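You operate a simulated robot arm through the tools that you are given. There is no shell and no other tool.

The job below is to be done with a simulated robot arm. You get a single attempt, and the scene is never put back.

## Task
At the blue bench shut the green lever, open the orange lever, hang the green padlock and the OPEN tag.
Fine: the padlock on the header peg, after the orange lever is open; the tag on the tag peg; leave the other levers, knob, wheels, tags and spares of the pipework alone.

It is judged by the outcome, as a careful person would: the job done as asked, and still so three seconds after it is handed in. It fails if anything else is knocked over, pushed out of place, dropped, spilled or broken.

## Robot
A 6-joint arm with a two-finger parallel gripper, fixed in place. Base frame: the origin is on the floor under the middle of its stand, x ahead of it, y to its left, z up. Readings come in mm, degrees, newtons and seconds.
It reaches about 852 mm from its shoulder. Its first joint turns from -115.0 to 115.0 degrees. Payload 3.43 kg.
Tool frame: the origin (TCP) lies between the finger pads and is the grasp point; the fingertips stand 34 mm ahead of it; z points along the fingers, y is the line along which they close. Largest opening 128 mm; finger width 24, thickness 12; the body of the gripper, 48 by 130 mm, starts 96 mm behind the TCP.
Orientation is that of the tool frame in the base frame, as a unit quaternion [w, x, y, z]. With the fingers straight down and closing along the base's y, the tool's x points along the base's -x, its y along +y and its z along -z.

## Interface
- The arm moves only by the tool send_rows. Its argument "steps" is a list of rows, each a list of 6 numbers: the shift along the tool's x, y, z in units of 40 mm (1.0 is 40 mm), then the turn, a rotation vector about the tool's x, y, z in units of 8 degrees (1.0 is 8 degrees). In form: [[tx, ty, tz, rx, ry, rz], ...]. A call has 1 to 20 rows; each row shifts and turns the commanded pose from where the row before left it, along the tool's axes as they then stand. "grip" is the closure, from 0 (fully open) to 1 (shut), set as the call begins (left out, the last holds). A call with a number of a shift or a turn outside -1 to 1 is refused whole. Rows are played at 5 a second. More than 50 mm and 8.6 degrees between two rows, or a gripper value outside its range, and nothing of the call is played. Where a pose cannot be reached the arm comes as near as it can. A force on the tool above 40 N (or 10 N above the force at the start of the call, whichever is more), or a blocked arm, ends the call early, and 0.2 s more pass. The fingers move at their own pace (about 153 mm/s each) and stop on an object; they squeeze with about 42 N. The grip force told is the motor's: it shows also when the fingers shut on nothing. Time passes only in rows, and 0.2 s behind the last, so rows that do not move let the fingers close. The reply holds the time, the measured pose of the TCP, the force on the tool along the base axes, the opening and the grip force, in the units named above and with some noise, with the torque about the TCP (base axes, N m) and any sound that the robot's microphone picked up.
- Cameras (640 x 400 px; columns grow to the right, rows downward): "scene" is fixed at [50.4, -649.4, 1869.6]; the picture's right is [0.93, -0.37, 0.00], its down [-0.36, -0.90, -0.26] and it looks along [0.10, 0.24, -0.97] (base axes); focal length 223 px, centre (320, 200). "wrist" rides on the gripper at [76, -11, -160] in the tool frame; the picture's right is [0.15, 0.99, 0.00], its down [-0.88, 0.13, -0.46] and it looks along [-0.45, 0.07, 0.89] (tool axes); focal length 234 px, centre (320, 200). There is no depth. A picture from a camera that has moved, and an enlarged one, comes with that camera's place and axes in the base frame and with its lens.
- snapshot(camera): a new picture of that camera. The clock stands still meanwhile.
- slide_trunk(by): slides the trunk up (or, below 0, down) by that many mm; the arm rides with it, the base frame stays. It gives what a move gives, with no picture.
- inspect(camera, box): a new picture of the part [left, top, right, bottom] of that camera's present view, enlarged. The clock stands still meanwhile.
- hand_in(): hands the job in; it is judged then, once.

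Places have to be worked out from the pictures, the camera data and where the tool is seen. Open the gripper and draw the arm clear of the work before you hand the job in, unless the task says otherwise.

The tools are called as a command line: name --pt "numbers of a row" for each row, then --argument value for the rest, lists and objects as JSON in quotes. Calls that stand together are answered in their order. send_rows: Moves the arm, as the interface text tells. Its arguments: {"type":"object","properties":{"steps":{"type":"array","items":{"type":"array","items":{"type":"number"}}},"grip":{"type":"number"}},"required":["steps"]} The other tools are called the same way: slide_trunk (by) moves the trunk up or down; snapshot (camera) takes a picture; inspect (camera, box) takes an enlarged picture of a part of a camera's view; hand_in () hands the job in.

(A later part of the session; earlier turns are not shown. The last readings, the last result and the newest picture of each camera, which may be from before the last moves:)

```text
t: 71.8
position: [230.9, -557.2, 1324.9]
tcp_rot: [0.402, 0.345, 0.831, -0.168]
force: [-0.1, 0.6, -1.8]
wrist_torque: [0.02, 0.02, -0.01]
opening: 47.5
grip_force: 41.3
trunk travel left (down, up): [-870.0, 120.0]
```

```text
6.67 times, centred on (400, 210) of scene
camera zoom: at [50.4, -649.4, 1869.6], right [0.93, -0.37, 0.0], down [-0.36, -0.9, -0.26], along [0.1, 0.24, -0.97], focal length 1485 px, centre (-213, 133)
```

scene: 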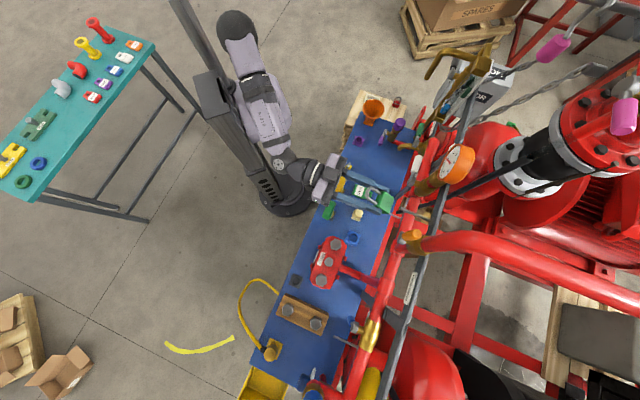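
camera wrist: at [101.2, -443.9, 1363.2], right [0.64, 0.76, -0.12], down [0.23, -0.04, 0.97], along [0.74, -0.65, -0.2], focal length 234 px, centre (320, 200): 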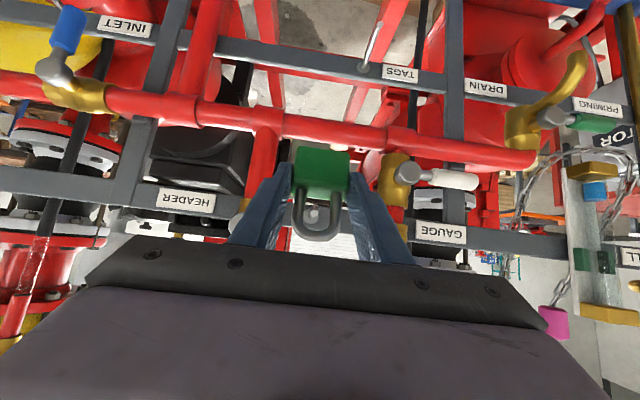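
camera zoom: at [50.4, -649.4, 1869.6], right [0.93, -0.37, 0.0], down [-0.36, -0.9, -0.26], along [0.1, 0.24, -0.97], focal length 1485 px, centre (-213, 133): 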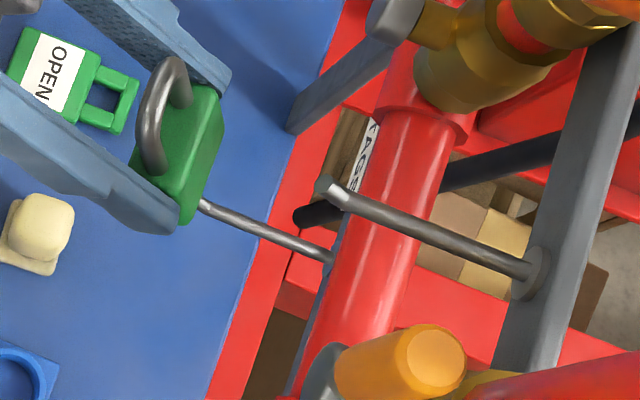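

No limits hit at 52°. I reduce pitch a bit further to ~44° to make the padlock more upright, and zoom on the peg.

send_rows --pt "0 0 0 0 0.5 0" --pt "0 0 0 0 0.46 0" --pt "0 0 0 0 0 0"

inspect --camera "wrist" --box '[220, 100, 420, 260]'

inspect --camera "scene" --box '[360, 180, 440, 240]'

```text
t: 72.6
position: [232.1, -557.9, 1325.8]
tcp_rot: [0.346, 0.356, 0.856, -0.144]
force: [-0.1, 0.5, -2.9]
wrist_torque: [0.01, -0.01, 0.01]
opening: 47.3
grip_force: 41.7
trunk travel left (down, up): [-870.0, 120.0]
```

```text
2.50 times, centred on (320, 180) of wrist
camera zoom: at [106.3, -449.0, 1386.3], right [0.63, 0.77, -0.1], down [0.32, -0.13, 0.94], along [0.71, -0.62, -0.33], focal length 585 px, centre (320, 250)
```

zoom: 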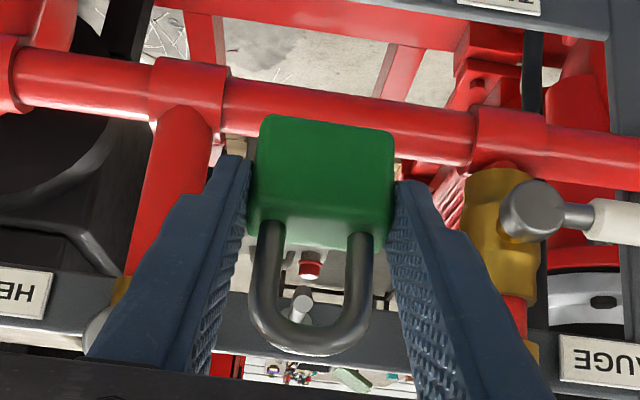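

```text
6.67 times, centred on (400, 210) of scene
camera zoom: at [50.4, -649.4, 1869.6], right [0.93, -0.37, 0.0], down [-0.36, -0.9, -0.26], along [0.1, 0.24, -0.97], focal length 1485 px, centre (-213, 133)
```

zoom: 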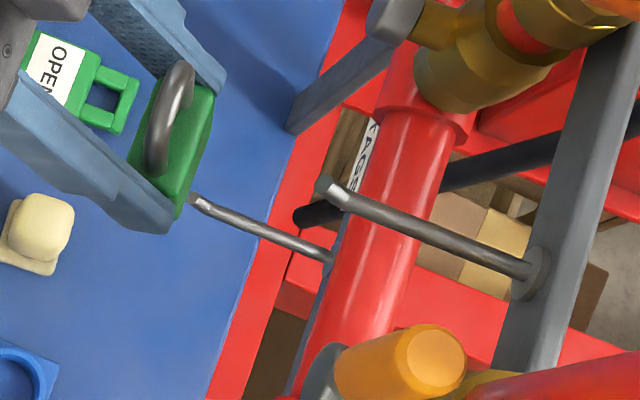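

Through the shackle I can see the peg tip: laterally aligned (both u≈-231), peg slightly below hole centre. I lower 11 mm and advance 58 mm so the shackle is just before the peg tip, then check.

send_rows --pt "0.191 0 0.198 0 0 0" --pt "-0.521 0 0.504 0 0 0" --pt "-0.521 0 0.504 0 0 0" --pt "0 0 0 0 0 0"

inspect --camera "wrist" --box '[220, 100, 420, 260]'

inspect --camera "scene" --box '[370, 180, 434, 230]'

```text
t: 73.6
position: [269.8, -597.7, 1314.4]
tcp_rot: [0.346, 0.356, 0.856, -0.145]
force: [0.6, 0.5, -2.8]
wrist_torque: [0.0, 0.0, 0.03]
opening: 47.3
grip_force: 41.8
trunk travel left (down, up): [-870.0, 120.0]
```

```text
2.50 times, centred on (320, 180) of wrist
camera zoom: at [145.6, -488.7, 1375.0], right [0.63, 0.77, -0.1], down [0.32, -0.13, 0.94], along [0.71, -0.62, -0.33], focal length 585 px, centre (320, 250)
```

zoom: 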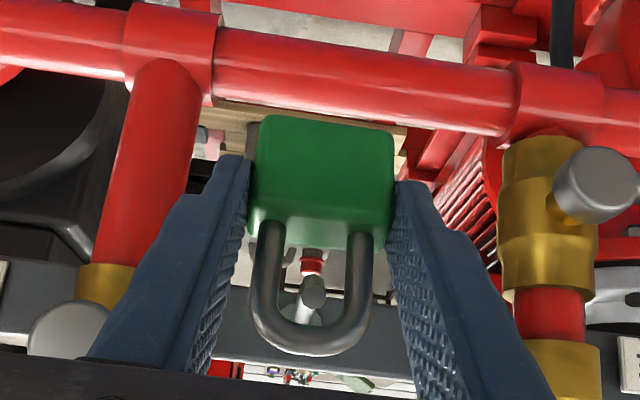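

```text
8.00 times, centred on (402, 205) of scene
camera zoom: at [50.4, -649.4, 1869.6], right [0.93, -0.37, 0.0], down [-0.36, -0.9, -0.26], along [0.1, 0.24, -0.97], focal length 1782 px, centre (-336, 160)
```

zoom: 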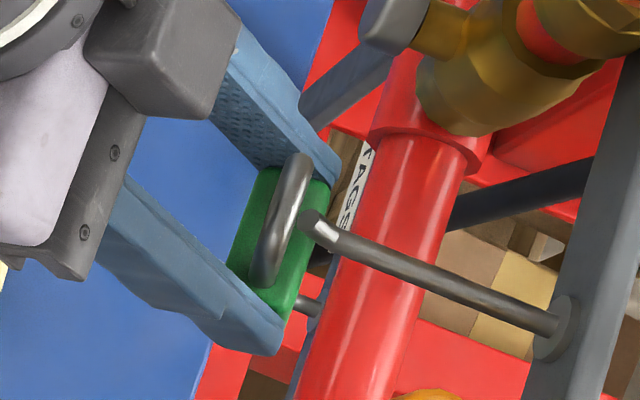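

Peg tip sits well inside the shackle opening. I nudge +1.5 mm in u and advance 24 mm, watching the force.

send_rows --pt "-0.216 0.04 0.2085 0 0 0" --pt "-0.216 0 0.2085 0 0 0" --pt "0 0 0 0 0 0"

inspect --camera "wrist" --box '[220, 100, 420, 260]'

inspect --camera "scene" --box '[370, 180, 434, 230]'

```text
t: 74.4
position: [287.7, -613.5, 1313.0]
tcp_rot: [0.346, 0.356, 0.856, -0.144]
force: [0.3, 0.5, -1.5]
wrist_torque: [0.0, -0.02, 0.02]
opening: 47.3
grip_force: 42.0
trunk travel left (down, up): [-870.0, 120.0]
```

```text
2.50 times, centred on (320, 180) of wrist
camera zoom: at [164.2, -503.9, 1375.0], right [0.63, 0.77, -0.1], down [0.32, -0.13, 0.94], along [0.71, -0.62, -0.33], focal length 585 px, centre (320, 250)
```

zoom: 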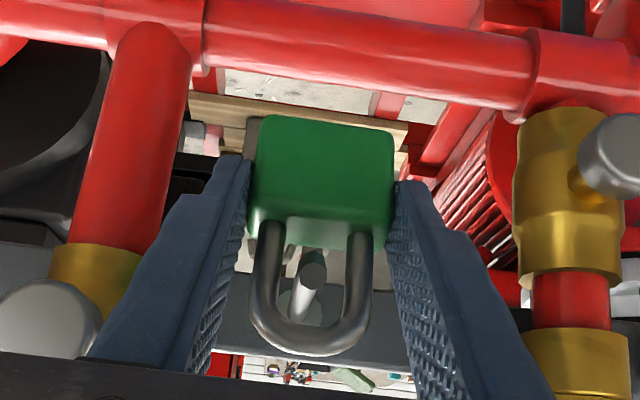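

```text
8.00 times, centred on (402, 205) of scene
camera zoom: at [50.4, -649.4, 1869.6], right [0.93, -0.37, 0.0], down [-0.36, -0.9, -0.26], along [0.1, 0.24, -0.97], focal length 1782 px, centre (-336, 160)
```

zoom: 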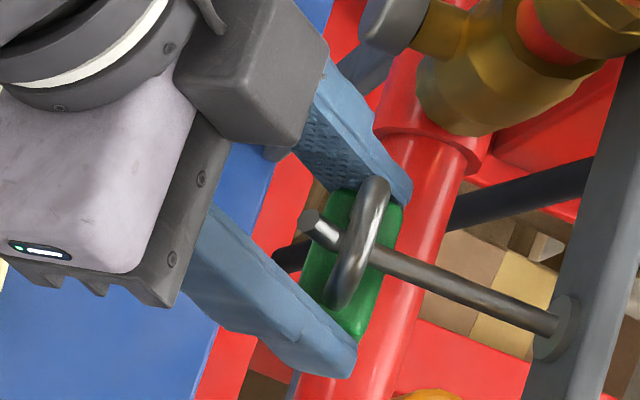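

The peg is through the shackle with negligible force. I advance another 22 mm, then lower 10 mm to seat the shackle on the rod.

send_rows --pt "-0.198 0 0.191 0 0 0" --pt "-0.198 0 0.191 0 0 0" --pt "0.087 0 0.09 0 0 0" --pt "0.087 0 0.09 0 0 0" --pt "0 0 0 0 0 0"

inspect --camera "wrist" --box '[220, 100, 420, 260]'

inspect --camera "scene" --box '[370, 180, 434, 230]'

```text
t: 75.6
position: [304.8, -630.8, 1302.8]
tcp_rot: [0.346, 0.354, 0.857, -0.144]
force: [0.6, -0.7, -0.9]
wrist_torque: [0.03, 0.0, -0.02]
opening: 47.3
grip_force: 42.0
trunk travel left (down, up): [-870.0, 120.0]
```

```text
2.50 times, centred on (320, 180) of wrist
camera zoom: at [180.3, -521.4, 1365.3], right [0.63, 0.77, -0.1], down [0.32, -0.13, 0.94], along [0.71, -0.62, -0.33], focal length 585 px, centre (320, 250)
```

zoom: 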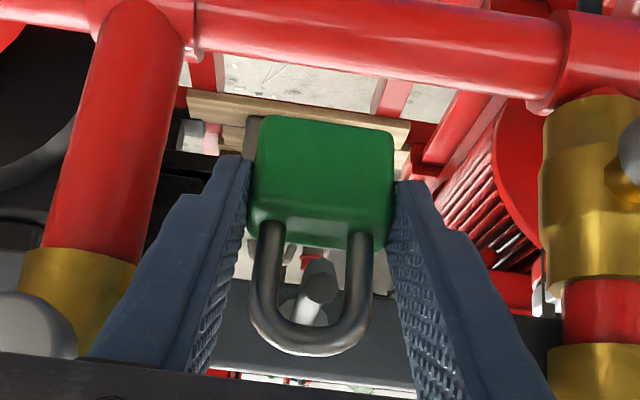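

```text
8.00 times, centred on (402, 205) of scene
camera zoom: at [50.4, -649.4, 1869.6], right [0.93, -0.37, 0.0], down [-0.36, -0.9, -0.26], along [0.1, 0.24, -0.97], focal length 1782 px, centre (-336, 160)
```

zoom: 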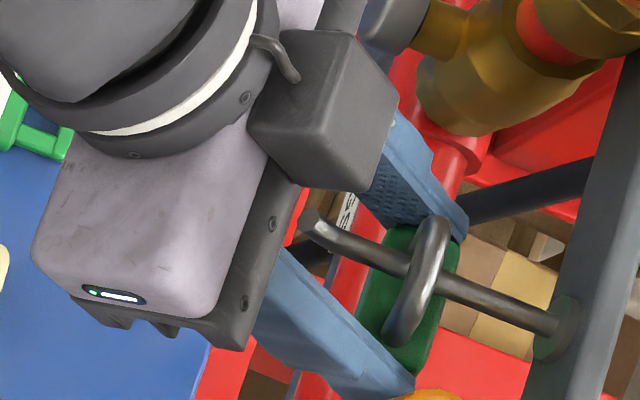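

The shackle sits around the rod mid-length with ~3 mm remaining gap. I lower another 3 mm and check the contact force.

send_rows --pt "0.026 0 0.027 0 0 0" --pt "0.026 0 0.027 0 0 0" --pt "0 0 0 0 0 0"

inspect --camera "wrist" --box '[270, 150, 370, 230]'

```text
t: 76.4
position: [304.7, -630.7, 1301.3]
tcp_rot: [0.346, 0.356, 0.857, -0.143]
force: [0.7, -1.3, -0.5]
wrist_torque: [0.02, 0.01, 0.01]
opening: 47.4
grip_force: 41.5
trunk travel left (down, up): [-870.0, 120.0]
```

```text
5.00 times, centred on (320, 190) of wrist
camera zoom: at [180.6, -521.6, 1362.1], right [0.63, 0.77, -0.1], down [0.32, -0.13, 0.94], along [0.71, -0.62, -0.33], focal length 1171 px, centre (320, 250)
```

zoom: 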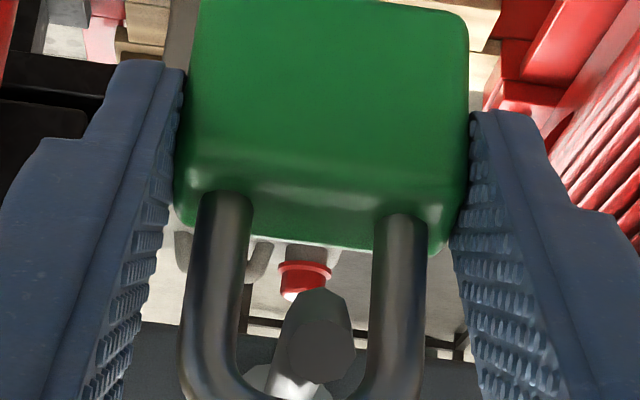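

Contact is just beginning; peg is well inside the shackle. I open the fingers to ~70 mm and let it settle.

send_rows --pt "0 0 0 0 0 0" --pt "0 0 0 0 0 0" --pt "0 0 0 0 0 0" --pt "0 0 0 0 0 0" --pt "0 0 0 0 0 0" --grip 0.45

inspect --camera "wrist" --box '[220, 100, 420, 260]'

inspect --camera "scene" --box '[370, 180, 434, 230]'

```text
t: 77.6
position: [305.4, -630.4, 1300.7]
tcp_rot: [0.346, 0.355, 0.856, -0.143]
force: [0.7, 0.0, -0.9]
wrist_torque: [0.0, 0.02, 0.03]
opening: 70.3
grip_force: 0.1
trunk travel left (down, up): [-870.0, 120.0]
```

```text
2.50 times, centred on (320, 180) of wrist
camera zoom: at [180.5, -521.5, 1362.1], right [0.63, 0.77, -0.1], down [0.32, -0.13, 0.94], along [0.71, -0.62, -0.33], focal length 585 px, centre (320, 250)
```

zoom: 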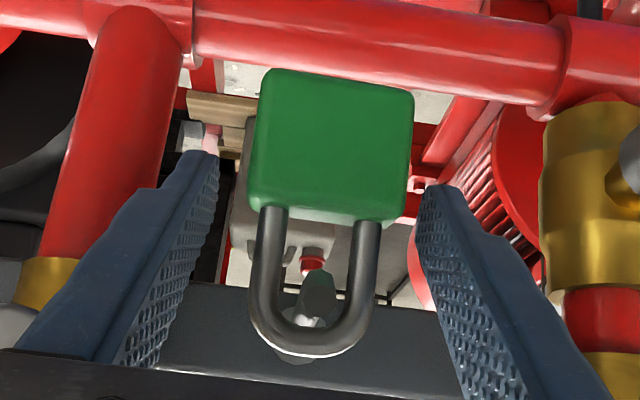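

```text
8.00 times, centred on (402, 205) of scene
camera zoom: at [50.4, -649.4, 1869.6], right [0.93, -0.37, 0.0], down [-0.36, -0.9, -0.26], along [0.1, 0.24, -0.97], focal length 1782 px, centre (-336, 160)
```

zoom: 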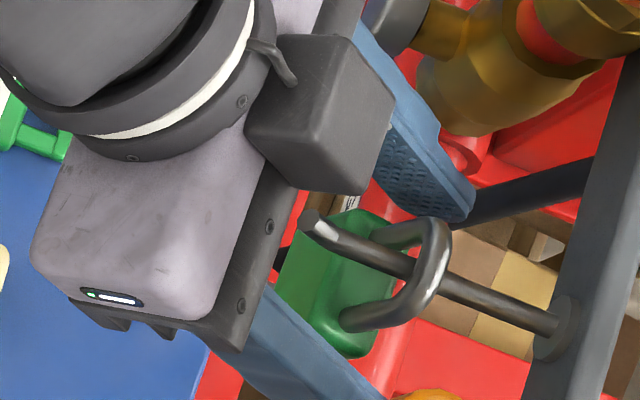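

The padlock hangs on the peg and is swinging. I wait two seconds for it to settle before withdrawing.

send_rows --pt "0 0 0 0 0 0" --pt "0 0 0 0 0 0" --pt "0 0 0 0 0 0" --pt "0 0 0 0 0 0" --pt "0 0 0 0 0 0" --pt "0 0 0 0 0 0" --pt "0 0 0 0 0 0" --pt "0 0 0 0 0 0" --pt "0 0 0 0 0 0" --pt "0 0 0 0 0 0"

inspect --camera "wrist" --box '[220, 100, 420, 260]'

inspect --camera "scene" --box '[370, 180, 434, 230]'

```text
t: 79.8
position: [305.4, -630.6, 1300.8]
tcp_rot: [0.345, 0.356, 0.856, -0.145]
force: [0.6, 0.8, 0.1]
wrist_torque: [0.01, 0.01, 0.0]
opening: 70.5
grip_force: 0.0
trunk travel left (down, up): [-870.0, 120.0]
```

```text
2.50 times, centred on (320, 180) of wrist
camera zoom: at [180.5, -521.5, 1362.2], right [0.63, 0.77, -0.1], down [0.32, -0.13, 0.94], along [0.71, -0.62, -0.33], focal length 585 px, centre (320, 250)
```

zoom: 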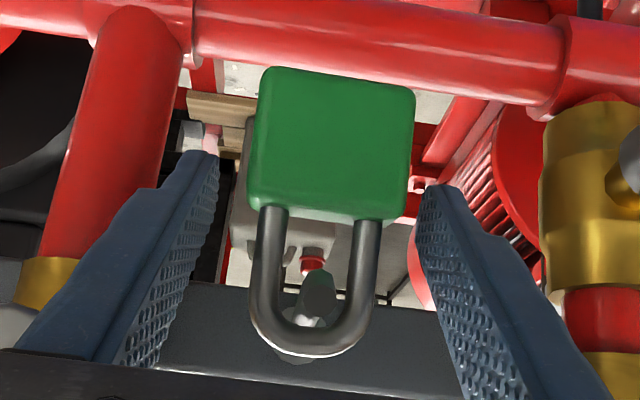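

```text
8.00 times, centred on (402, 205) of scene
camera zoom: at [50.4, -649.4, 1869.6], right [0.93, -0.37, 0.0], down [-0.36, -0.9, -0.26], along [0.1, 0.24, -0.97], focal length 1782 px, centre (-336, 160)
```

zoom: 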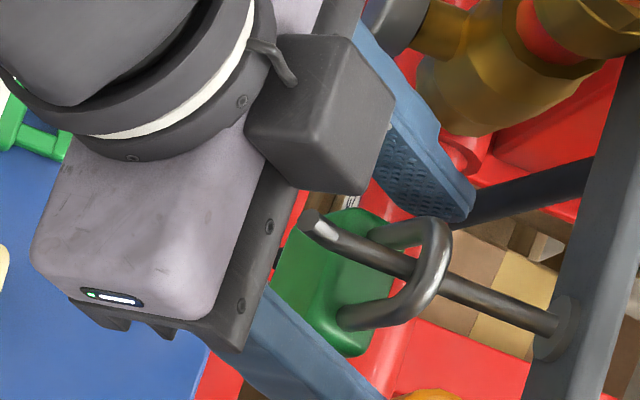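

The padlock hangs straight down, settled. I withdraw straight back 100 mm with the fingers straddling peg and padlock.

send_rows --pt "0.3 0 -0.29 0 0 0" --pt "0.593 0 -0.573 0 0 0" --pt "0.593 0 -0.573 0 0 0" --pt "0.3 0 -0.29 0 0 0" --pt "0 0 0 0 0 0"

snapshot --camera "wrist"

inspect --camera "scene" --box '[360, 180, 440, 240]'

```text
t: 81.0
position: [236.0, -561.8, 1302.8]
tcp_rot: [0.347, 0.354, 0.856, -0.143]
force: [0.2, 0.2, -1.0]
wrist_torque: [0.03, 0.0, -0.01]
opening: 70.2
grip_force: 0.0
trunk travel left (down, up): [-870.0, 120.0]
```

```text
taken
camera wrist: at [111.1, -451.7, 1362.6], right [0.63, 0.77, -0.1], down [0.32, -0.13, 0.94], along [0.71, -0.62, -0.33], focal length 234 px, centre (320, 200)
```

wrist: 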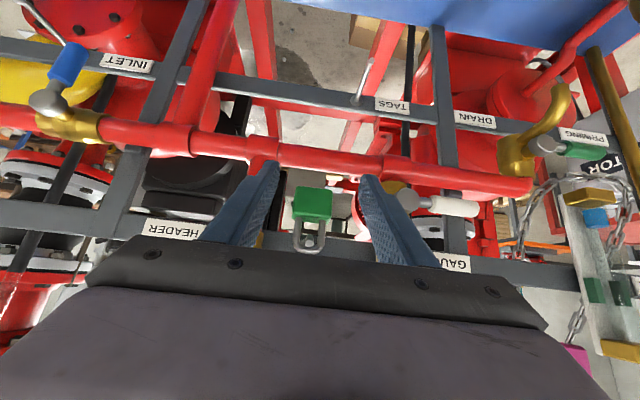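

```text
6.67 times, centred on (400, 210) of scene
camera zoom: at [50.4, -649.4, 1869.6], right [0.93, -0.37, 0.0], down [-0.36, -0.9, -0.26], along [0.1, 0.24, -0.97], focal length 1485 px, centre (-213, 133)
```

zoom: 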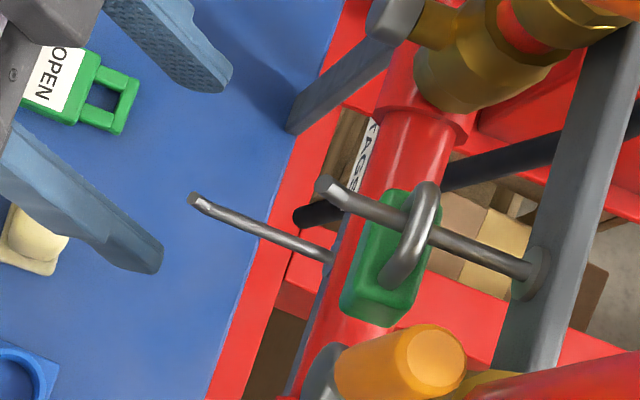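

The padlock hangs cleanly on the header peg. Next, the OPEN tag: it lies at u≈-60 with body w≈514–571 and loop toward the pipework. I rotate the tool to fingers-down while still back from the pipes.

send_rows --pt "0 0 0 0 0.917 0" --pt "0 0 0 0 0.917 0" --pt "0 0 0 0 0.917 0" --pt "0 0 0 0 0.917 0" --pt "0 0 0 0 0.917 0" --pt "0 0 0 0 0.917 0" --pt "0 0 0 0 0 0" --grip 0.4

```text
t: 82.6
position: [218.4, -555.5, 1287.9]
tcp_rot: [0.2, 0.37, 0.905, -0.057]
force: [-0.2, -0.3, -0.4]
wrist_torque: [0.0, -0.01, -0.01]
opening: 76.9
grip_force: 0.0
out of reach, approached as far as the arm can: row 3, 4, 5, 6
trunk travel left (down, up): [-870.0, 120.0]
```

Pitch is limited at this height (now ~24°). I move the arm down 240 mm in free space, where fingers-down poses are reachable, then correct orientation.

send_rows --pt "0.407 0 0.913 0 0 0" --pt "0.407 0 0.913 0 0 0" --pt "0.407 0 0.913 0 0 0" --pt "0.407 0 0.913 0 0 0" --pt "0.407 0 0.913 0 0 0" --pt "0 0 0 0 0 0"

```text
t: 84.0
position: [225.2, -548.9, 1088.0]
tcp_rot: [0.202, 0.369, 0.905, -0.058]
force: [0.2, -0.3, -0.2]
wrist_torque: [0.0, -0.03, -0.01]
opening: 76.9
grip_force: 0.0
trunk travel left (down, up): [-870.0, 120.0]
```

Now I correct the orientation to exactly fingers-down and aligned with the bench.

send_rows --pt "0 0 0 0.0855 0.7535 0.0195" --pt "0 0 0 0.0855 0.7535 0.0195" --pt "0 0 0 0.0855 0.7535 0.0195" --pt "0 0 0 0.0855 0.7535 0.0195" --pt "0 0 0 0 0 0"

```text
t: 85.2
position: [220.2, -545.8, 1083.8]
tcp_rot: [0.163, 0.374, 0.912, -0.039]
force: [-0.3, 0.0, -1.0]
wrist_torque: [-0.02, 0.01, 0.03]
opening: 76.8
grip_force: 0.1
out of reach, approached as far as the arm can: row 1, 2, 3, 4
trunk travel left (down, up): [-870.0, 120.0]
```

The downward wrist bend is limited at this height; reaching down from a higher shoulder should allow it. I raise the trunk fully, move toward the tag (u≈-65), and reach down.

slide_trunk --by 120

send_rows --pt "0 1 0 0 0 0" --pt "0 1 0 0 0 0" --pt "0 1 0 0 0 0" --pt "0 1 0 0 0 0" --pt "0.326 0 0.946 0 0 0" --pt "0.326 0 0.946 0 0 0" --pt "0.326 0 0.946 0 0 0" --pt "0.326 0 0.946 0 0 0" --pt "0.326 0 0.946 0 0 0" --pt "0 0 0 0 0 0"

```text
t: 86.7
position: [220.2, -545.5, 1204.7]
tcp_rot: [0.163, 0.374, 0.912, -0.039]
force: [0.0, -0.2, 0.6]
wrist_torque: [0.0, -0.01, 0.03]
opening: 76.8
grip_force: 0.0
trunk travel left (down, up): [-990.0, 0.0]
```

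```text
t: 88.9
position: [321.8, -421.6, 999.6]
tcp_rot: [0.163, 0.374, 0.912, -0.04]
force: [0.1, -0.1, -0.2]
wrist_torque: [-0.01, -0.01, 0.05]
opening: 76.6
grip_force: 0.1
out of reach, approached as far as the arm can: row 2, 3, 4
trunk travel left (down, up): [-990.0, 0.0]
```

I'm above the tag (u≈-71, w≈526, z≈1000). I correct the orientation toward fingers-down again.

send_rows --pt "0 0 0 0.122 0.797 0.017" --pt "0 0 0 0.122 0.797 0.017" --pt "0 0 0 0.122 0.797 0.017" --pt "0 0 0 0 0 0"

snapshot --camera "wrist"

snapshot --camera "scene"

```text
t: 89.9
position: [321.6, -421.2, 999.6]
tcp_rot: [0.113, 0.376, 0.919, -0.023]
force: [0.0, 0.1, -0.2]
wrist_torque: [0.01, 0.01, 0.01]
opening: 76.6
grip_force: 0.1
out of reach, approached as far as the arm can: row 2, 3
trunk travel left (down, up): [-990.0, 0.0]
```

```text
taken
camera wrist: at [231.3, -356.6, 1135.7], right [0.59, 0.81, 0.01], down [0.61, -0.45, 0.65], along [0.53, -0.38, -0.76], focal length 234 px, centre (320, 200)
```

wrist: 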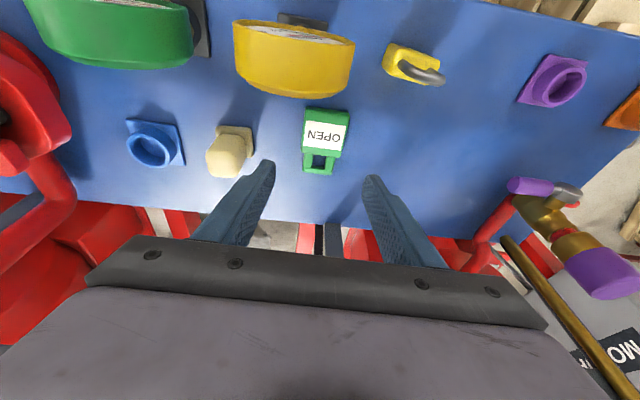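

```text
taken
```

scene: 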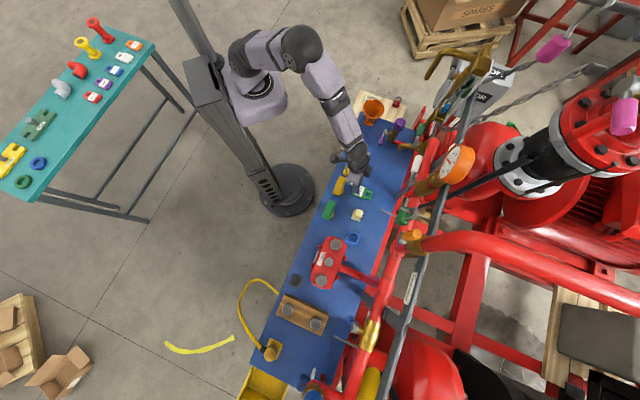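

At 13.6° from vertical now, limits relax as I go lower. I descend 60 mm centering over the tag and then correct the remaining tilt.

send_rows --pt "-0.039 0.095 0.78 0 0 0" --pt "-0.039 0.095 0.78 0 0 0" --pt "0 0 0 0.158 0.81 0.03" --pt "0 0 0 0.158 0.81 0.03" --pt "0 0 0 0 0 0"

snapshot --camera "wrist"

inspect --camera "scene" --box '[330, 165, 394, 215]'

```text
t: 91.1
position: [334.3, -418.3, 935.5]
tcp_rot: [0.097, 0.377, 0.921, -0.011]
force: [-0.2, -0.3, 0.0]
wrist_torque: [0.0, 0.01, 0.03]
opening: 76.7
grip_force: 0.0
out of reach, approached as far as the arm can: row 3, 4
trunk travel left (down, up): [-990.0, 0.0]
```

```text
taken
camera wrist: at [246.9, -358.8, 1076.6], right [0.59, 0.81, 0.03], down [0.63, -0.47, 0.62], along [0.51, -0.35, -0.79], focal length 234 px, centre (320, 200)
```

wrist: 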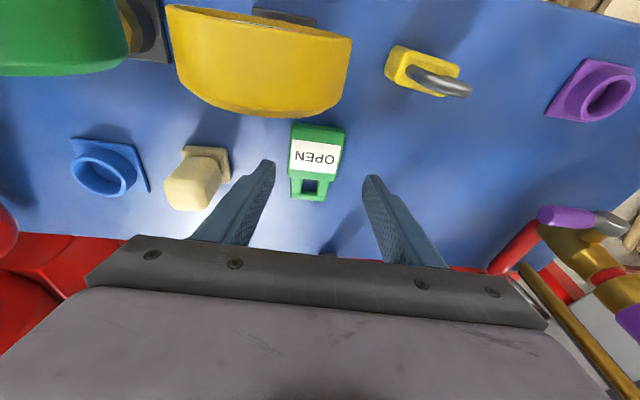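

```text
8.00 times, centred on (362, 190) of scene
camera zoom: at [50.4, -649.4, 1869.6], right [0.93, -0.37, 0.0], down [-0.36, -0.9, -0.26], along [0.1, 0.24, -0.97], focal length 1782 px, centre (-16, 280)
```

zoom: 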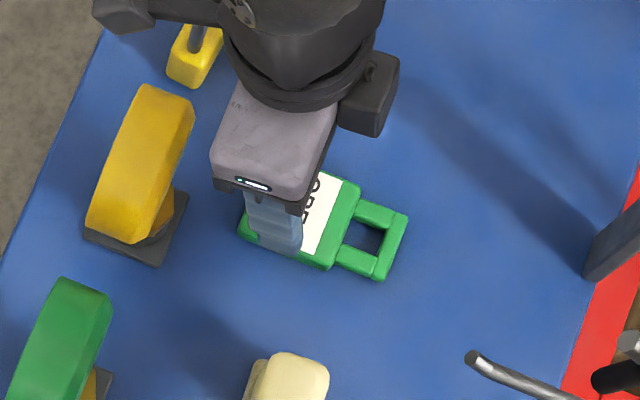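

The tag center line is at u≈-61, body center w≈541. I remove the small roll first (keeping ~11° pitch, which is acceptable) and check.

send_rows --pt "0 0 0 0.37 0 0" --pt "0 0 0 0 0 0"

```text
t: 91.7
position: [335.2, -417.6, 935.5]
tcp_rot: [0.097, 0.378, 0.921, -0.01]
force: [-0.2, 0.8, 0.0]
wrist_torque: [-0.03, -0.03, 0.01]
opening: 76.6
grip_force: 0.2
out of reach, approached as far as the arm can: row 1
trunk travel left (down, up): [-990.0, 0.0]
```

Roll can't be removed at this pitch, so I trade: increase pitch to ~15° while leveling the roll.

send_rows --pt "0 0 0 0 -0.54 0" --pt "0 0 0 0.37 0 0" --pt "0 0 0 0 0 0"

```text
t: 92.5
position: [335.6, -417.6, 936.3]
tcp_rot: [0.123, 0.38, 0.916, -0.049]
force: [-0.1, 0.5, 0.6]
wrist_torque: [0.0, -0.01, -0.01]
opening: 76.8
grip_force: 0.1
trunk travel left (down, up): [-990.0, 0.0]
```

Level roll at 15° pitch with no limits. I center on the tag (u≈-61) and descend 36 mm, then look.

send_rows --pt "0 -0.075 0 0 0 0" --pt "0.118 0 0.434 0 0 0" --pt "0.118 0 0.434 0 0 0" --pt "0 0 0 0 0 0"

snapshot --camera "wrist"

inspect --camera "scene" --box '[330, 165, 394, 215]'

```text
t: 93.5
position: [332.0, -420.7, 900.1]
tcp_rot: [0.122, 0.38, 0.915, -0.049]
force: [0.0, -0.7, 0.4]
wrist_torque: [-0.03, -0.03, -0.01]
opening: 76.9
grip_force: 0.0
trunk travel left (down, up): [-990.0, 0.0]
```

```text
taken
camera wrist: at [242.3, -347.9, 1033.3], right [0.6, 0.8, -0.03], down [0.61, -0.43, 0.67], along [0.52, -0.42, -0.74], focal length 234 px, centre (320, 200)
```

wrist: 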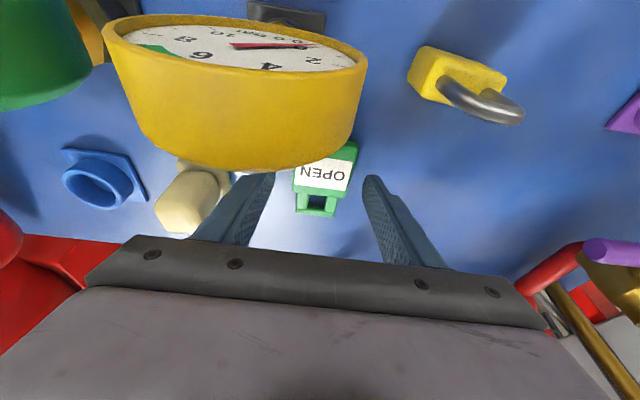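

```text
8.00 times, centred on (362, 190) of scene
camera zoom: at [50.4, -649.4, 1869.6], right [0.93, -0.37, 0.0], down [-0.36, -0.9, -0.26], along [0.1, 0.24, -0.97], focal length 1782 px, centre (-16, 280)
```

zoom: 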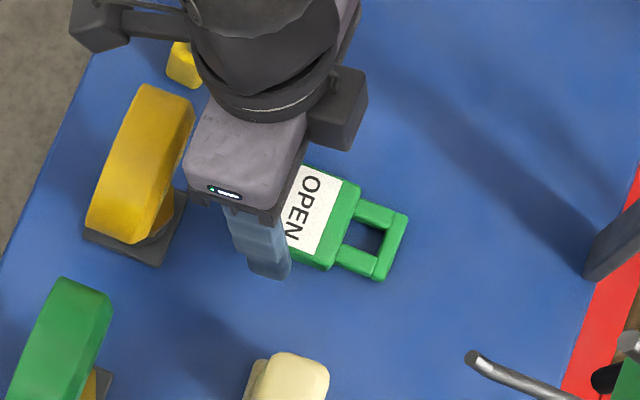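

The tag is between the fingertips. I shift +2 mm in u and descend the last 15 mm in two small steps.

send_rows --pt "0.049 0.05 0.181 0 0 0" --pt "0.049 0 0.181 0 0 0" --pt "0 0 0 0 0 0"

inspect --camera "wrist" --box '[230, 130, 410, 260]'

inspect --camera "scene" --box '[340, 175, 380, 207]'

```text
t: 94.3
position: [334.0, -418.8, 883.9]
tcp_rot: [0.122, 0.379, 0.916, -0.049]
force: [0.4, -0.1, 0.7]
wrist_torque: [0.01, -0.03, 0.02]
opening: 76.8
grip_force: 0.1
trunk travel left (down, up): [-990.0, 0.0]
```

```text
3.08 times, centred on (320, 195) of wrist
camera zoom: at [243.9, -346.4, 1017.7], right [0.6, 0.8, -0.03], down [0.61, -0.43, 0.67], along [0.52, -0.42, -0.74], focal length 720 px, centre (320, 215)
```

zoom: 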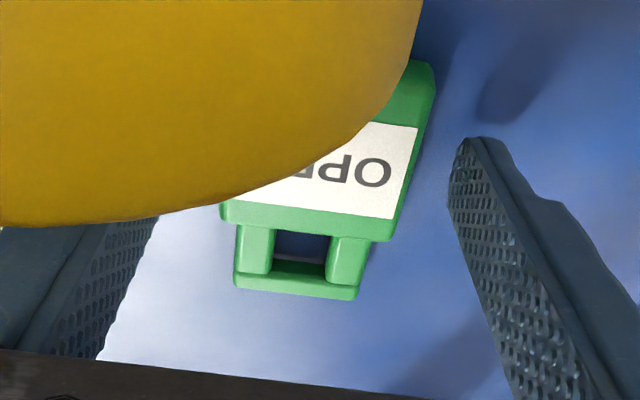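

```text
12.50 times, centred on (360, 191) of scene
camera zoom: at [50.4, -649.4, 1869.6], right [0.93, -0.37, 0.0], down [-0.36, -0.9, -0.26], along [0.1, 0.24, -0.97], focal length 2785 px, centre (-180, 312)
```

zoom: 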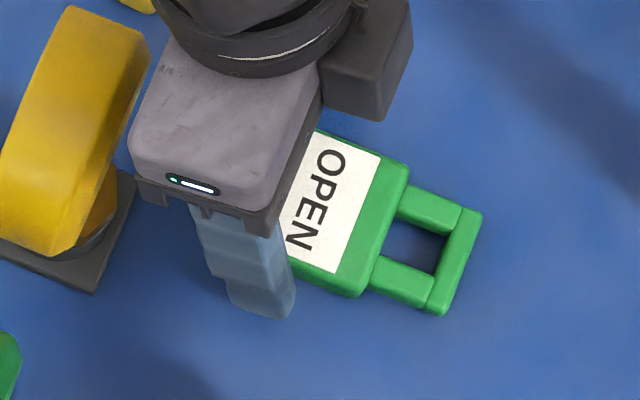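

TCP is at u≈-60, w≈532, z≈884 with no contact forces. I close on the tag body.

send_rows --pt "0 0 0 0 0 0" --pt "0 0 0 0 0 0" --pt "0 0 0 0 0 0" --pt "0 0 0 0 0 0" --grip 1

inspect --camera "wrist" --box '[230, 130, 410, 260]'

inspect --camera "scene" --box '[340, 175, 380, 207]'

```text
t: 95.3
position: [333.5, -418.1, 884.1]
tcp_rot: [0.123, 0.379, 0.916, -0.047]
force: [-0.7, 0.4, -0.6]
wrist_torque: [0.03, 0.0, 0.01]
opening: 54.8
grip_force: 42.0
trunk travel left (down, up): [-990.0, 0.0]
```

```text
3.08 times, centred on (320, 195) of wrist
camera zoom: at [243.9, -346.3, 1017.7], right [0.6, 0.8, -0.03], down [0.61, -0.43, 0.67], along [0.52, -0.42, -0.74], focal length 720 px, centre (320, 215)
```

zoom: 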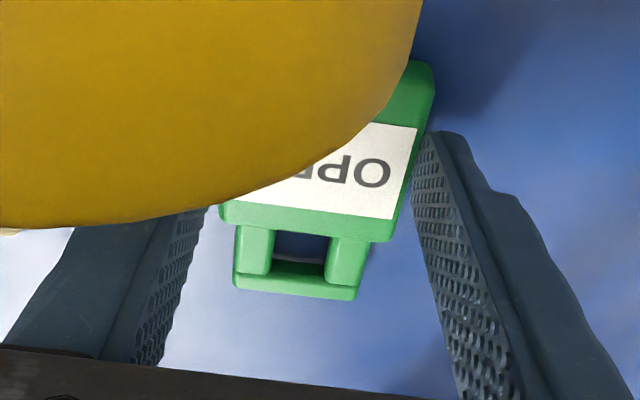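

```text
12.50 times, centred on (360, 191) of scene
camera zoom: at [50.4, -649.4, 1869.6], right [0.93, -0.37, 0.0], down [-0.36, -0.9, -0.26], along [0.1, 0.24, -0.97], focal length 2785 px, centre (-180, 312)
```

zoom: 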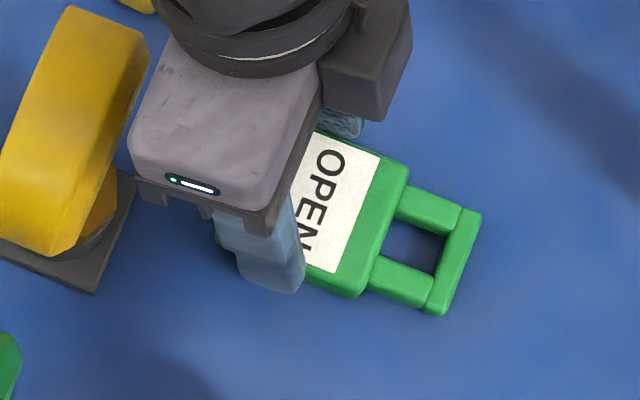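

The tag is gripped (54.8 mm, 42 N). I lift it straight up ~112 mm and check.

send_rows --pt "-0.1 0 -0.37 0 0 0" --pt "-0.253 0 -0.933 0 0 0" --pt "-0.253 0 -0.933 0 0 0" --pt "-0.13 0 -0.48 0 0 0" --pt "0 0 0 0 0 0"

inspect --camera "wrist" --box '[230, 100, 410, 230]'

inspect --camera "scene" --box '[330, 165, 394, 215]'

```text
t: 96.5
position: [330.6, -416.3, 994.1]
tcp_rot: [0.125, 0.38, 0.915, -0.045]
force: [0.3, -0.3, -1.0]
wrist_torque: [-0.03, 0.02, 0.04]
opening: 54.6
grip_force: 41.6
out of reach, approached as far as the arm can: row 4
trunk travel left (down, up): [-990.0, 0.0]
```

```text
3.08 times, centred on (320, 165) of wrist
camera zoom: at [238.3, -344.4, 1127.5], right [0.6, 0.8, -0.03], down [0.6, -0.43, 0.68], along [0.53, -0.42, -0.74], focal length 720 px, centre (320, 308)
```

zoom: 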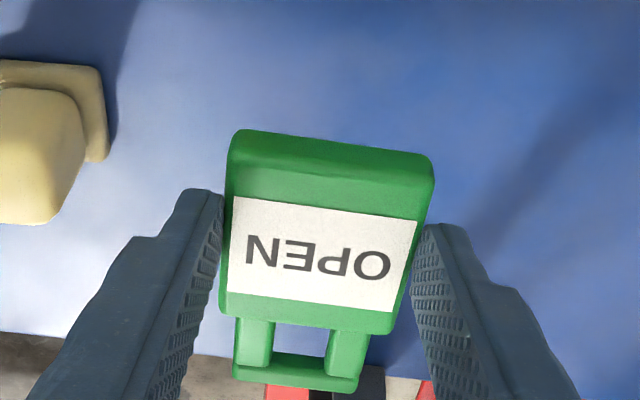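

```text
8.00 times, centred on (362, 190) of scene
camera zoom: at [50.4, -649.4, 1869.6], right [0.93, -0.37, 0.0], down [-0.36, -0.9, -0.26], along [0.1, 0.24, -0.97], focal length 1782 px, centre (-16, 280)
```

zoom: 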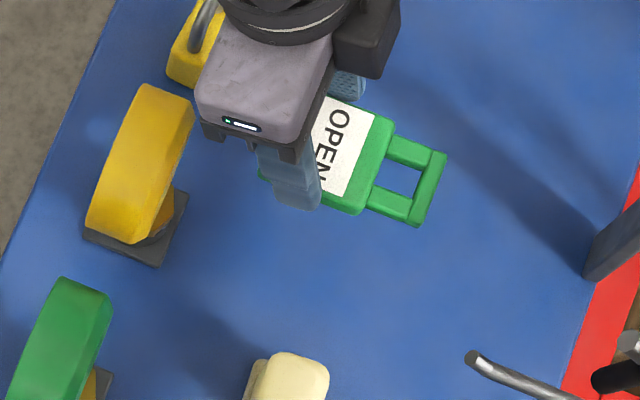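

Tag is held squarely, hole at about 41 mm toward the loop from the grip line. I begin pitching the tool forward here in free space.

send_rows --pt "0 0 0 0 -1 0" --pt "0 0 0 0 -1 0" --pt "0 0 0 0 -1 0" --pt "0 0 0 0 -1 0" --pt "0 0 0 0 0 0"

```text
t: 97.7
position: [345.2, -399.3, 993.6]
tcp_rot: [0.241, 0.366, 0.898, -0.05]
force: [0.6, 0.6, -0.9]
wrist_torque: [-0.03, 0.01, 0.02]
opening: 54.9
grip_force: 42.2
out of reach, approached as far as the arm can: row 1, 2, 3, 4
trunk travel left (down, up): [-990.0, 0.0]
```

This is the wrist alignment (singular) zone; it should pass smoothly where the arm plane matches the tool yaw, near u≈60. I move there (slightly up) before pitching.

send_rows --pt "-0.148 0.842 -0.218 0 0 0" --pt "-0.148 0.842 -0.218 0 0 0" --pt "-0.148 0.842 -0.218 0 0 0" --pt "0 0 0 0 0 0"

```text
t: 98.7
position: [414.9, -331.4, 1032.4]
tcp_rot: [0.242, 0.365, 0.898, -0.049]
force: [0.0, -0.3, -0.5]
wrist_torque: [0.04, 0.02, 0.03]
opening: 55.0
grip_force: 42.1
trunk travel left (down, up): [-990.0, 0.0]
```

At u≈59, w≈528, z≈1032 without limits. I level the roll here.

send_rows --pt "0 0 0 0.657 0 -0.083" --pt "0 0 0 0 0 0"

```text
t: 99.3
position: [416.3, -333.2, 1033.8]
tcp_rot: [0.237, 0.367, 0.897, -0.074]
force: [0.4, 0.4, -0.9]
wrist_torque: [0.01, -0.01, 0.05]
opening: 54.7
grip_force: 41.3
out of reach, approached as far as the arm can: row 1
trunk travel left (down, up): [-990.0, 0.0]
```

Partially corrected. I look at the arm's layout to find where the wrist lines up.

snapshot --camera "scene"

inspect --camera "scene" --box '[180, 0, 420, 180]'

```text
taken
```

scene: 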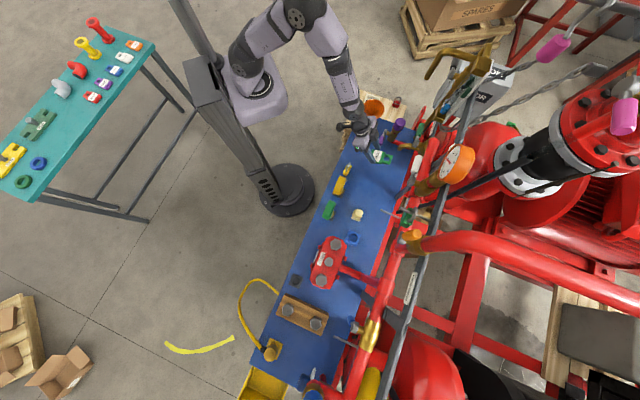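

```text
2.22 times, centred on (300, 90) of scene
camera zoom: at [50.4, -649.4, 1869.6], right [0.93, -0.37, 0.0], down [-0.36, -0.9, -0.26], along [0.1, 0.24, -0.97], focal length 495 px, centre (364, 444)
```

zoom: 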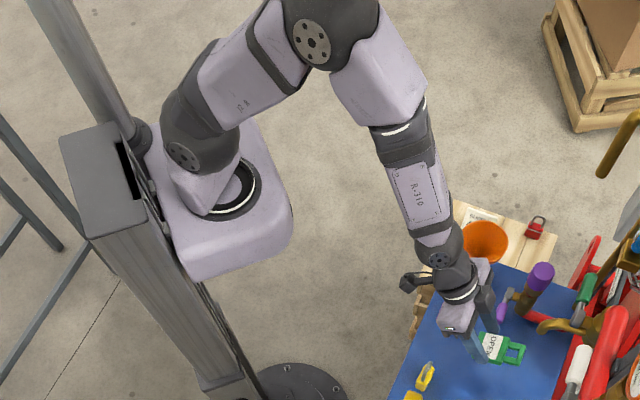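

The forearm and tool are nearly aligned here (wrist singularity), so small drifts are expected while pitching through. I first back off 45 mm from the pipework for margin, then pitch up through it.

send_rows --pt "0.5 0 -0.265 0 0 0" --pt "0.5 0 -0.265 0 0 0" --pt "0 0 0 0 -1 0" --pt "0 0 0 0 -1 0" --pt "0 0 0 0 -1 0" --pt "0 0 0 0 -1 0" --pt "0 0 0 0 0 0"

```text
t: 100.9
position: [383.7, -300.9, 1033.3]
tcp_rot: [0.463, 0.33, 0.8, -0.191]
force: [-0.7, 0.5, -0.8]
wrist_torque: [0.01, 0.04, 0.03]
opening: 54.7
grip_force: 42.0
trunk travel left (down, up): [-990.0, 0.0]
```

It passed smoothly: 60° pitch, perfectly level. I continue to ~90°.

send_rows --pt "0 0 0 0 -0.94 0" --pt "0 0 0 0 -0.94 0" --pt "0 0 0 0 -0.94 0" --pt "0 0 0 0 -0.94 0" --pt "0 0 0 0 0 0"

snapshot --camera "wrist"

```text
t: 102.1
position: [391.0, -307.7, 1034.2]
tcp_rot: [0.655, 0.27, 0.653, -0.27]
force: [0.7, 0.0, -1.2]
wrist_torque: [0.0, 0.02, 0.01]
opening: 54.8
grip_force: 42.1
out of reach, approached as far as the arm can: row 4
trunk travel left (down, up): [-990.0, 0.0]
```

```text
taken
camera wrist: at [269.7, -202.6, 957.8], right [0.7, 0.7, -0.15], down [-0.23, 0.41, 0.88], along [0.68, -0.58, 0.45], focal length 234 px, centre (320, 200)
```

wrist: 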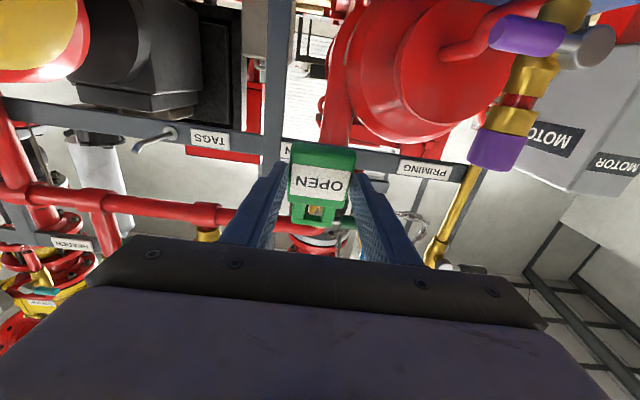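

The tool is level at u≈59, w≈494, z≈1034 with the tag loop up. The bench gauges' tops (z≈978) mean the wrist camera must stay high at the peg, so I plan to hang at ~76° pitch. I zoom on the TAGS peg and tag hole for dimensions.

inspect --camera "wrist" --box '[120, 110, 240, 170]'

inspect --camera "wrist" --box '[260, 130, 380, 240]'

inspect --camera "scene" --box '[375, 200, 407, 225]'

inspect --camera "scene" --box '[310, 160, 374, 230]'

```text
5.33 times, centred on (180, 140) of wrist
camera zoom: at [269.7, -202.6, 957.8], right [0.7, 0.7, -0.15], down [-0.23, 0.41, 0.88], along [0.68, -0.58, 0.45], focal length 1249 px, centre (1067, 520)
```

zoom: 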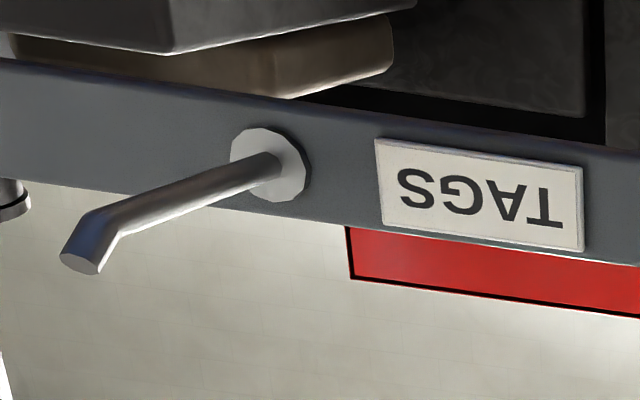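

```text
3.64 times, centred on (320, 185) of wrist
camera zoom: at [269.7, -202.6, 957.8], right [0.7, 0.7, -0.15], down [-0.23, 0.41, 0.88], along [0.68, -0.58, 0.45], focal length 852 px, centre (320, 254)
```

zoom: 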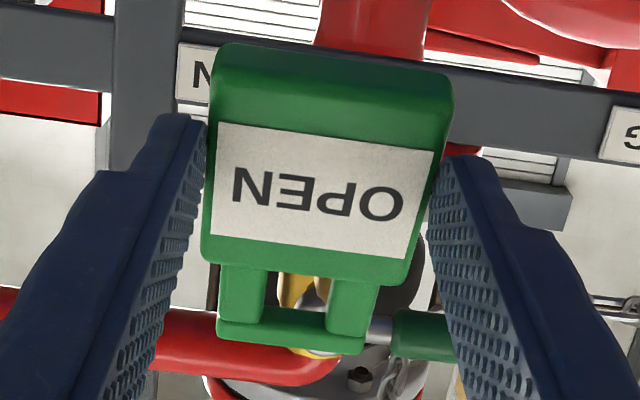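

```text
16.00 times, centred on (391, 212) of scene
camera zoom: at [50.4, -649.4, 1869.6], right [0.93, -0.37, 0.0], down [-0.36, -0.9, -0.26], along [0.1, 0.24, -0.97], focal length 3565 px, centre (-816, 0)
```

zoom: 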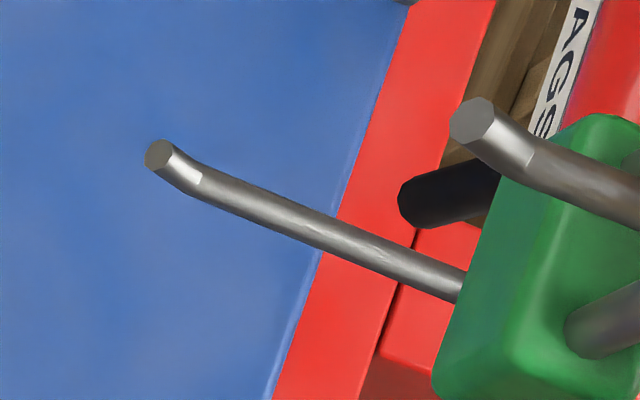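

```text
5.71 times, centred on (342, 195) of scene
camera zoom: at [50.4, -649.4, 1869.6], right [0.93, -0.37, 0.0], down [-0.36, -0.9, -0.26], along [0.1, 0.24, -0.97], focal length 1273 px, centre (194, 229)
```

zoom: 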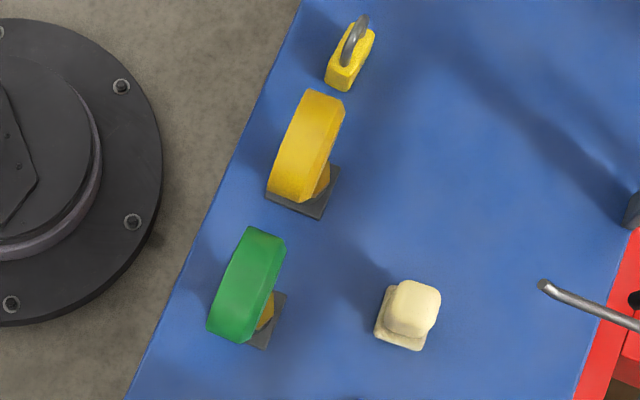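

The tag hole is ~18x22 mm and the TAGS rod ~7 mm (center z≈1070, u≈-175, upturned tip z≈1076). I traverse to u≈-176 at w≈500, with the camera staying in front of the bench edge.

send_rows --pt "-0.2 0 0.15 0 0 0" --pt "0 -0.98 0 0 0 0" --pt "0 -0.98 0 0 0 0" --pt "0 -0.98 0 0 0 0" --pt "0 -0.98 0 0 0 0" --pt "0 -0.98 0 0 0 0" --pt "0 -0.98 0 0 0 0" --pt "0 0 0 0 0 0"

```text
t: 103.9
position: [228.3, -478.1, 1038.4]
tcp_rot: [0.655, 0.269, 0.652, -0.271]
force: [0.5, -1.0, -0.4]
wrist_torque: [0.01, 0.01, -0.01]
opening: 54.7
grip_force: 41.5
trunk travel left (down, up): [-990.0, 0.0]
```

Reached u≈-177, w≈500 with no limits. I pitch back to ~76° and raise to z≈1060, then look at the peg relative to the tag hole.

send_rows --pt "0 0 0 0 0.875 0" --pt "0 0 0 0 0.875 0" --pt "-0.524 0 -0.13 0 0 0" --pt "0 0 0 0 0 0"

snapshot --camera "wrist"

inspect --camera "wrist" --box '[250, 110, 390, 230]'

inspect --camera "scene" --box '[330, 180, 410, 240]'

```text
t: 104.9
position: [229.3, -477.4, 1062.3]
tcp_rot: [0.569, 0.301, 0.728, -0.235]
force: [-0.3, 0.3, -0.5]
wrist_torque: [0.05, -0.01, 0.04]
opening: 54.8
grip_force: 42.6
trunk travel left (down, up): [-990.0, 0.0]
```

```text
taken
camera wrist: at [98.3, -364.1, 1026.8], right [0.67, 0.73, -0.14], down [-0.07, 0.26, 0.96], along [0.74, -0.64, 0.22], focal length 234 px, centre (320, 200)
```

wrist: 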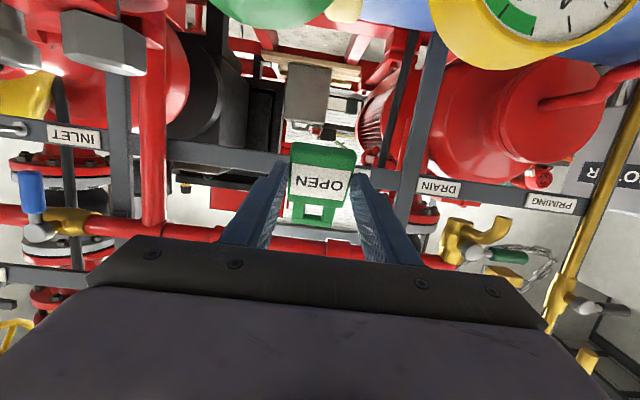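

```text
3.33 times, centred on (320, 170) of wrist
camera zoom: at [98.3, -364.1, 1026.8], right [0.67, 0.73, -0.14], down [-0.07, 0.26, 0.96], along [0.74, -0.64, 0.22], focal length 781 px, centre (320, 300)
```

zoom: 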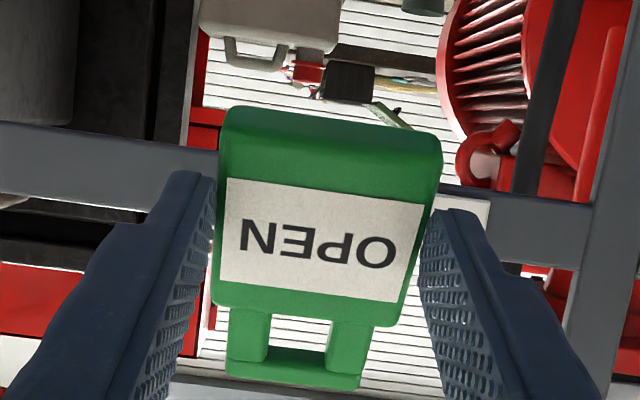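

```text
6.67 times, centred on (370, 210) of scene
camera zoom: at [50.4, -649.4, 1869.6], right [0.93, -0.37, 0.0], down [-0.36, -0.9, -0.26], along [0.1, 0.24, -0.97], focal length 1485 px, centre (-13, 133)
```

zoom: 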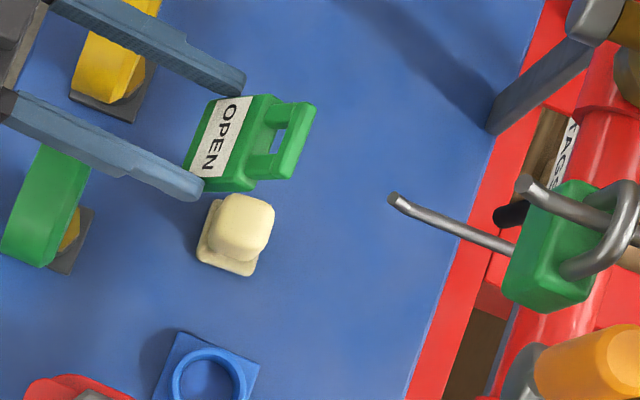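

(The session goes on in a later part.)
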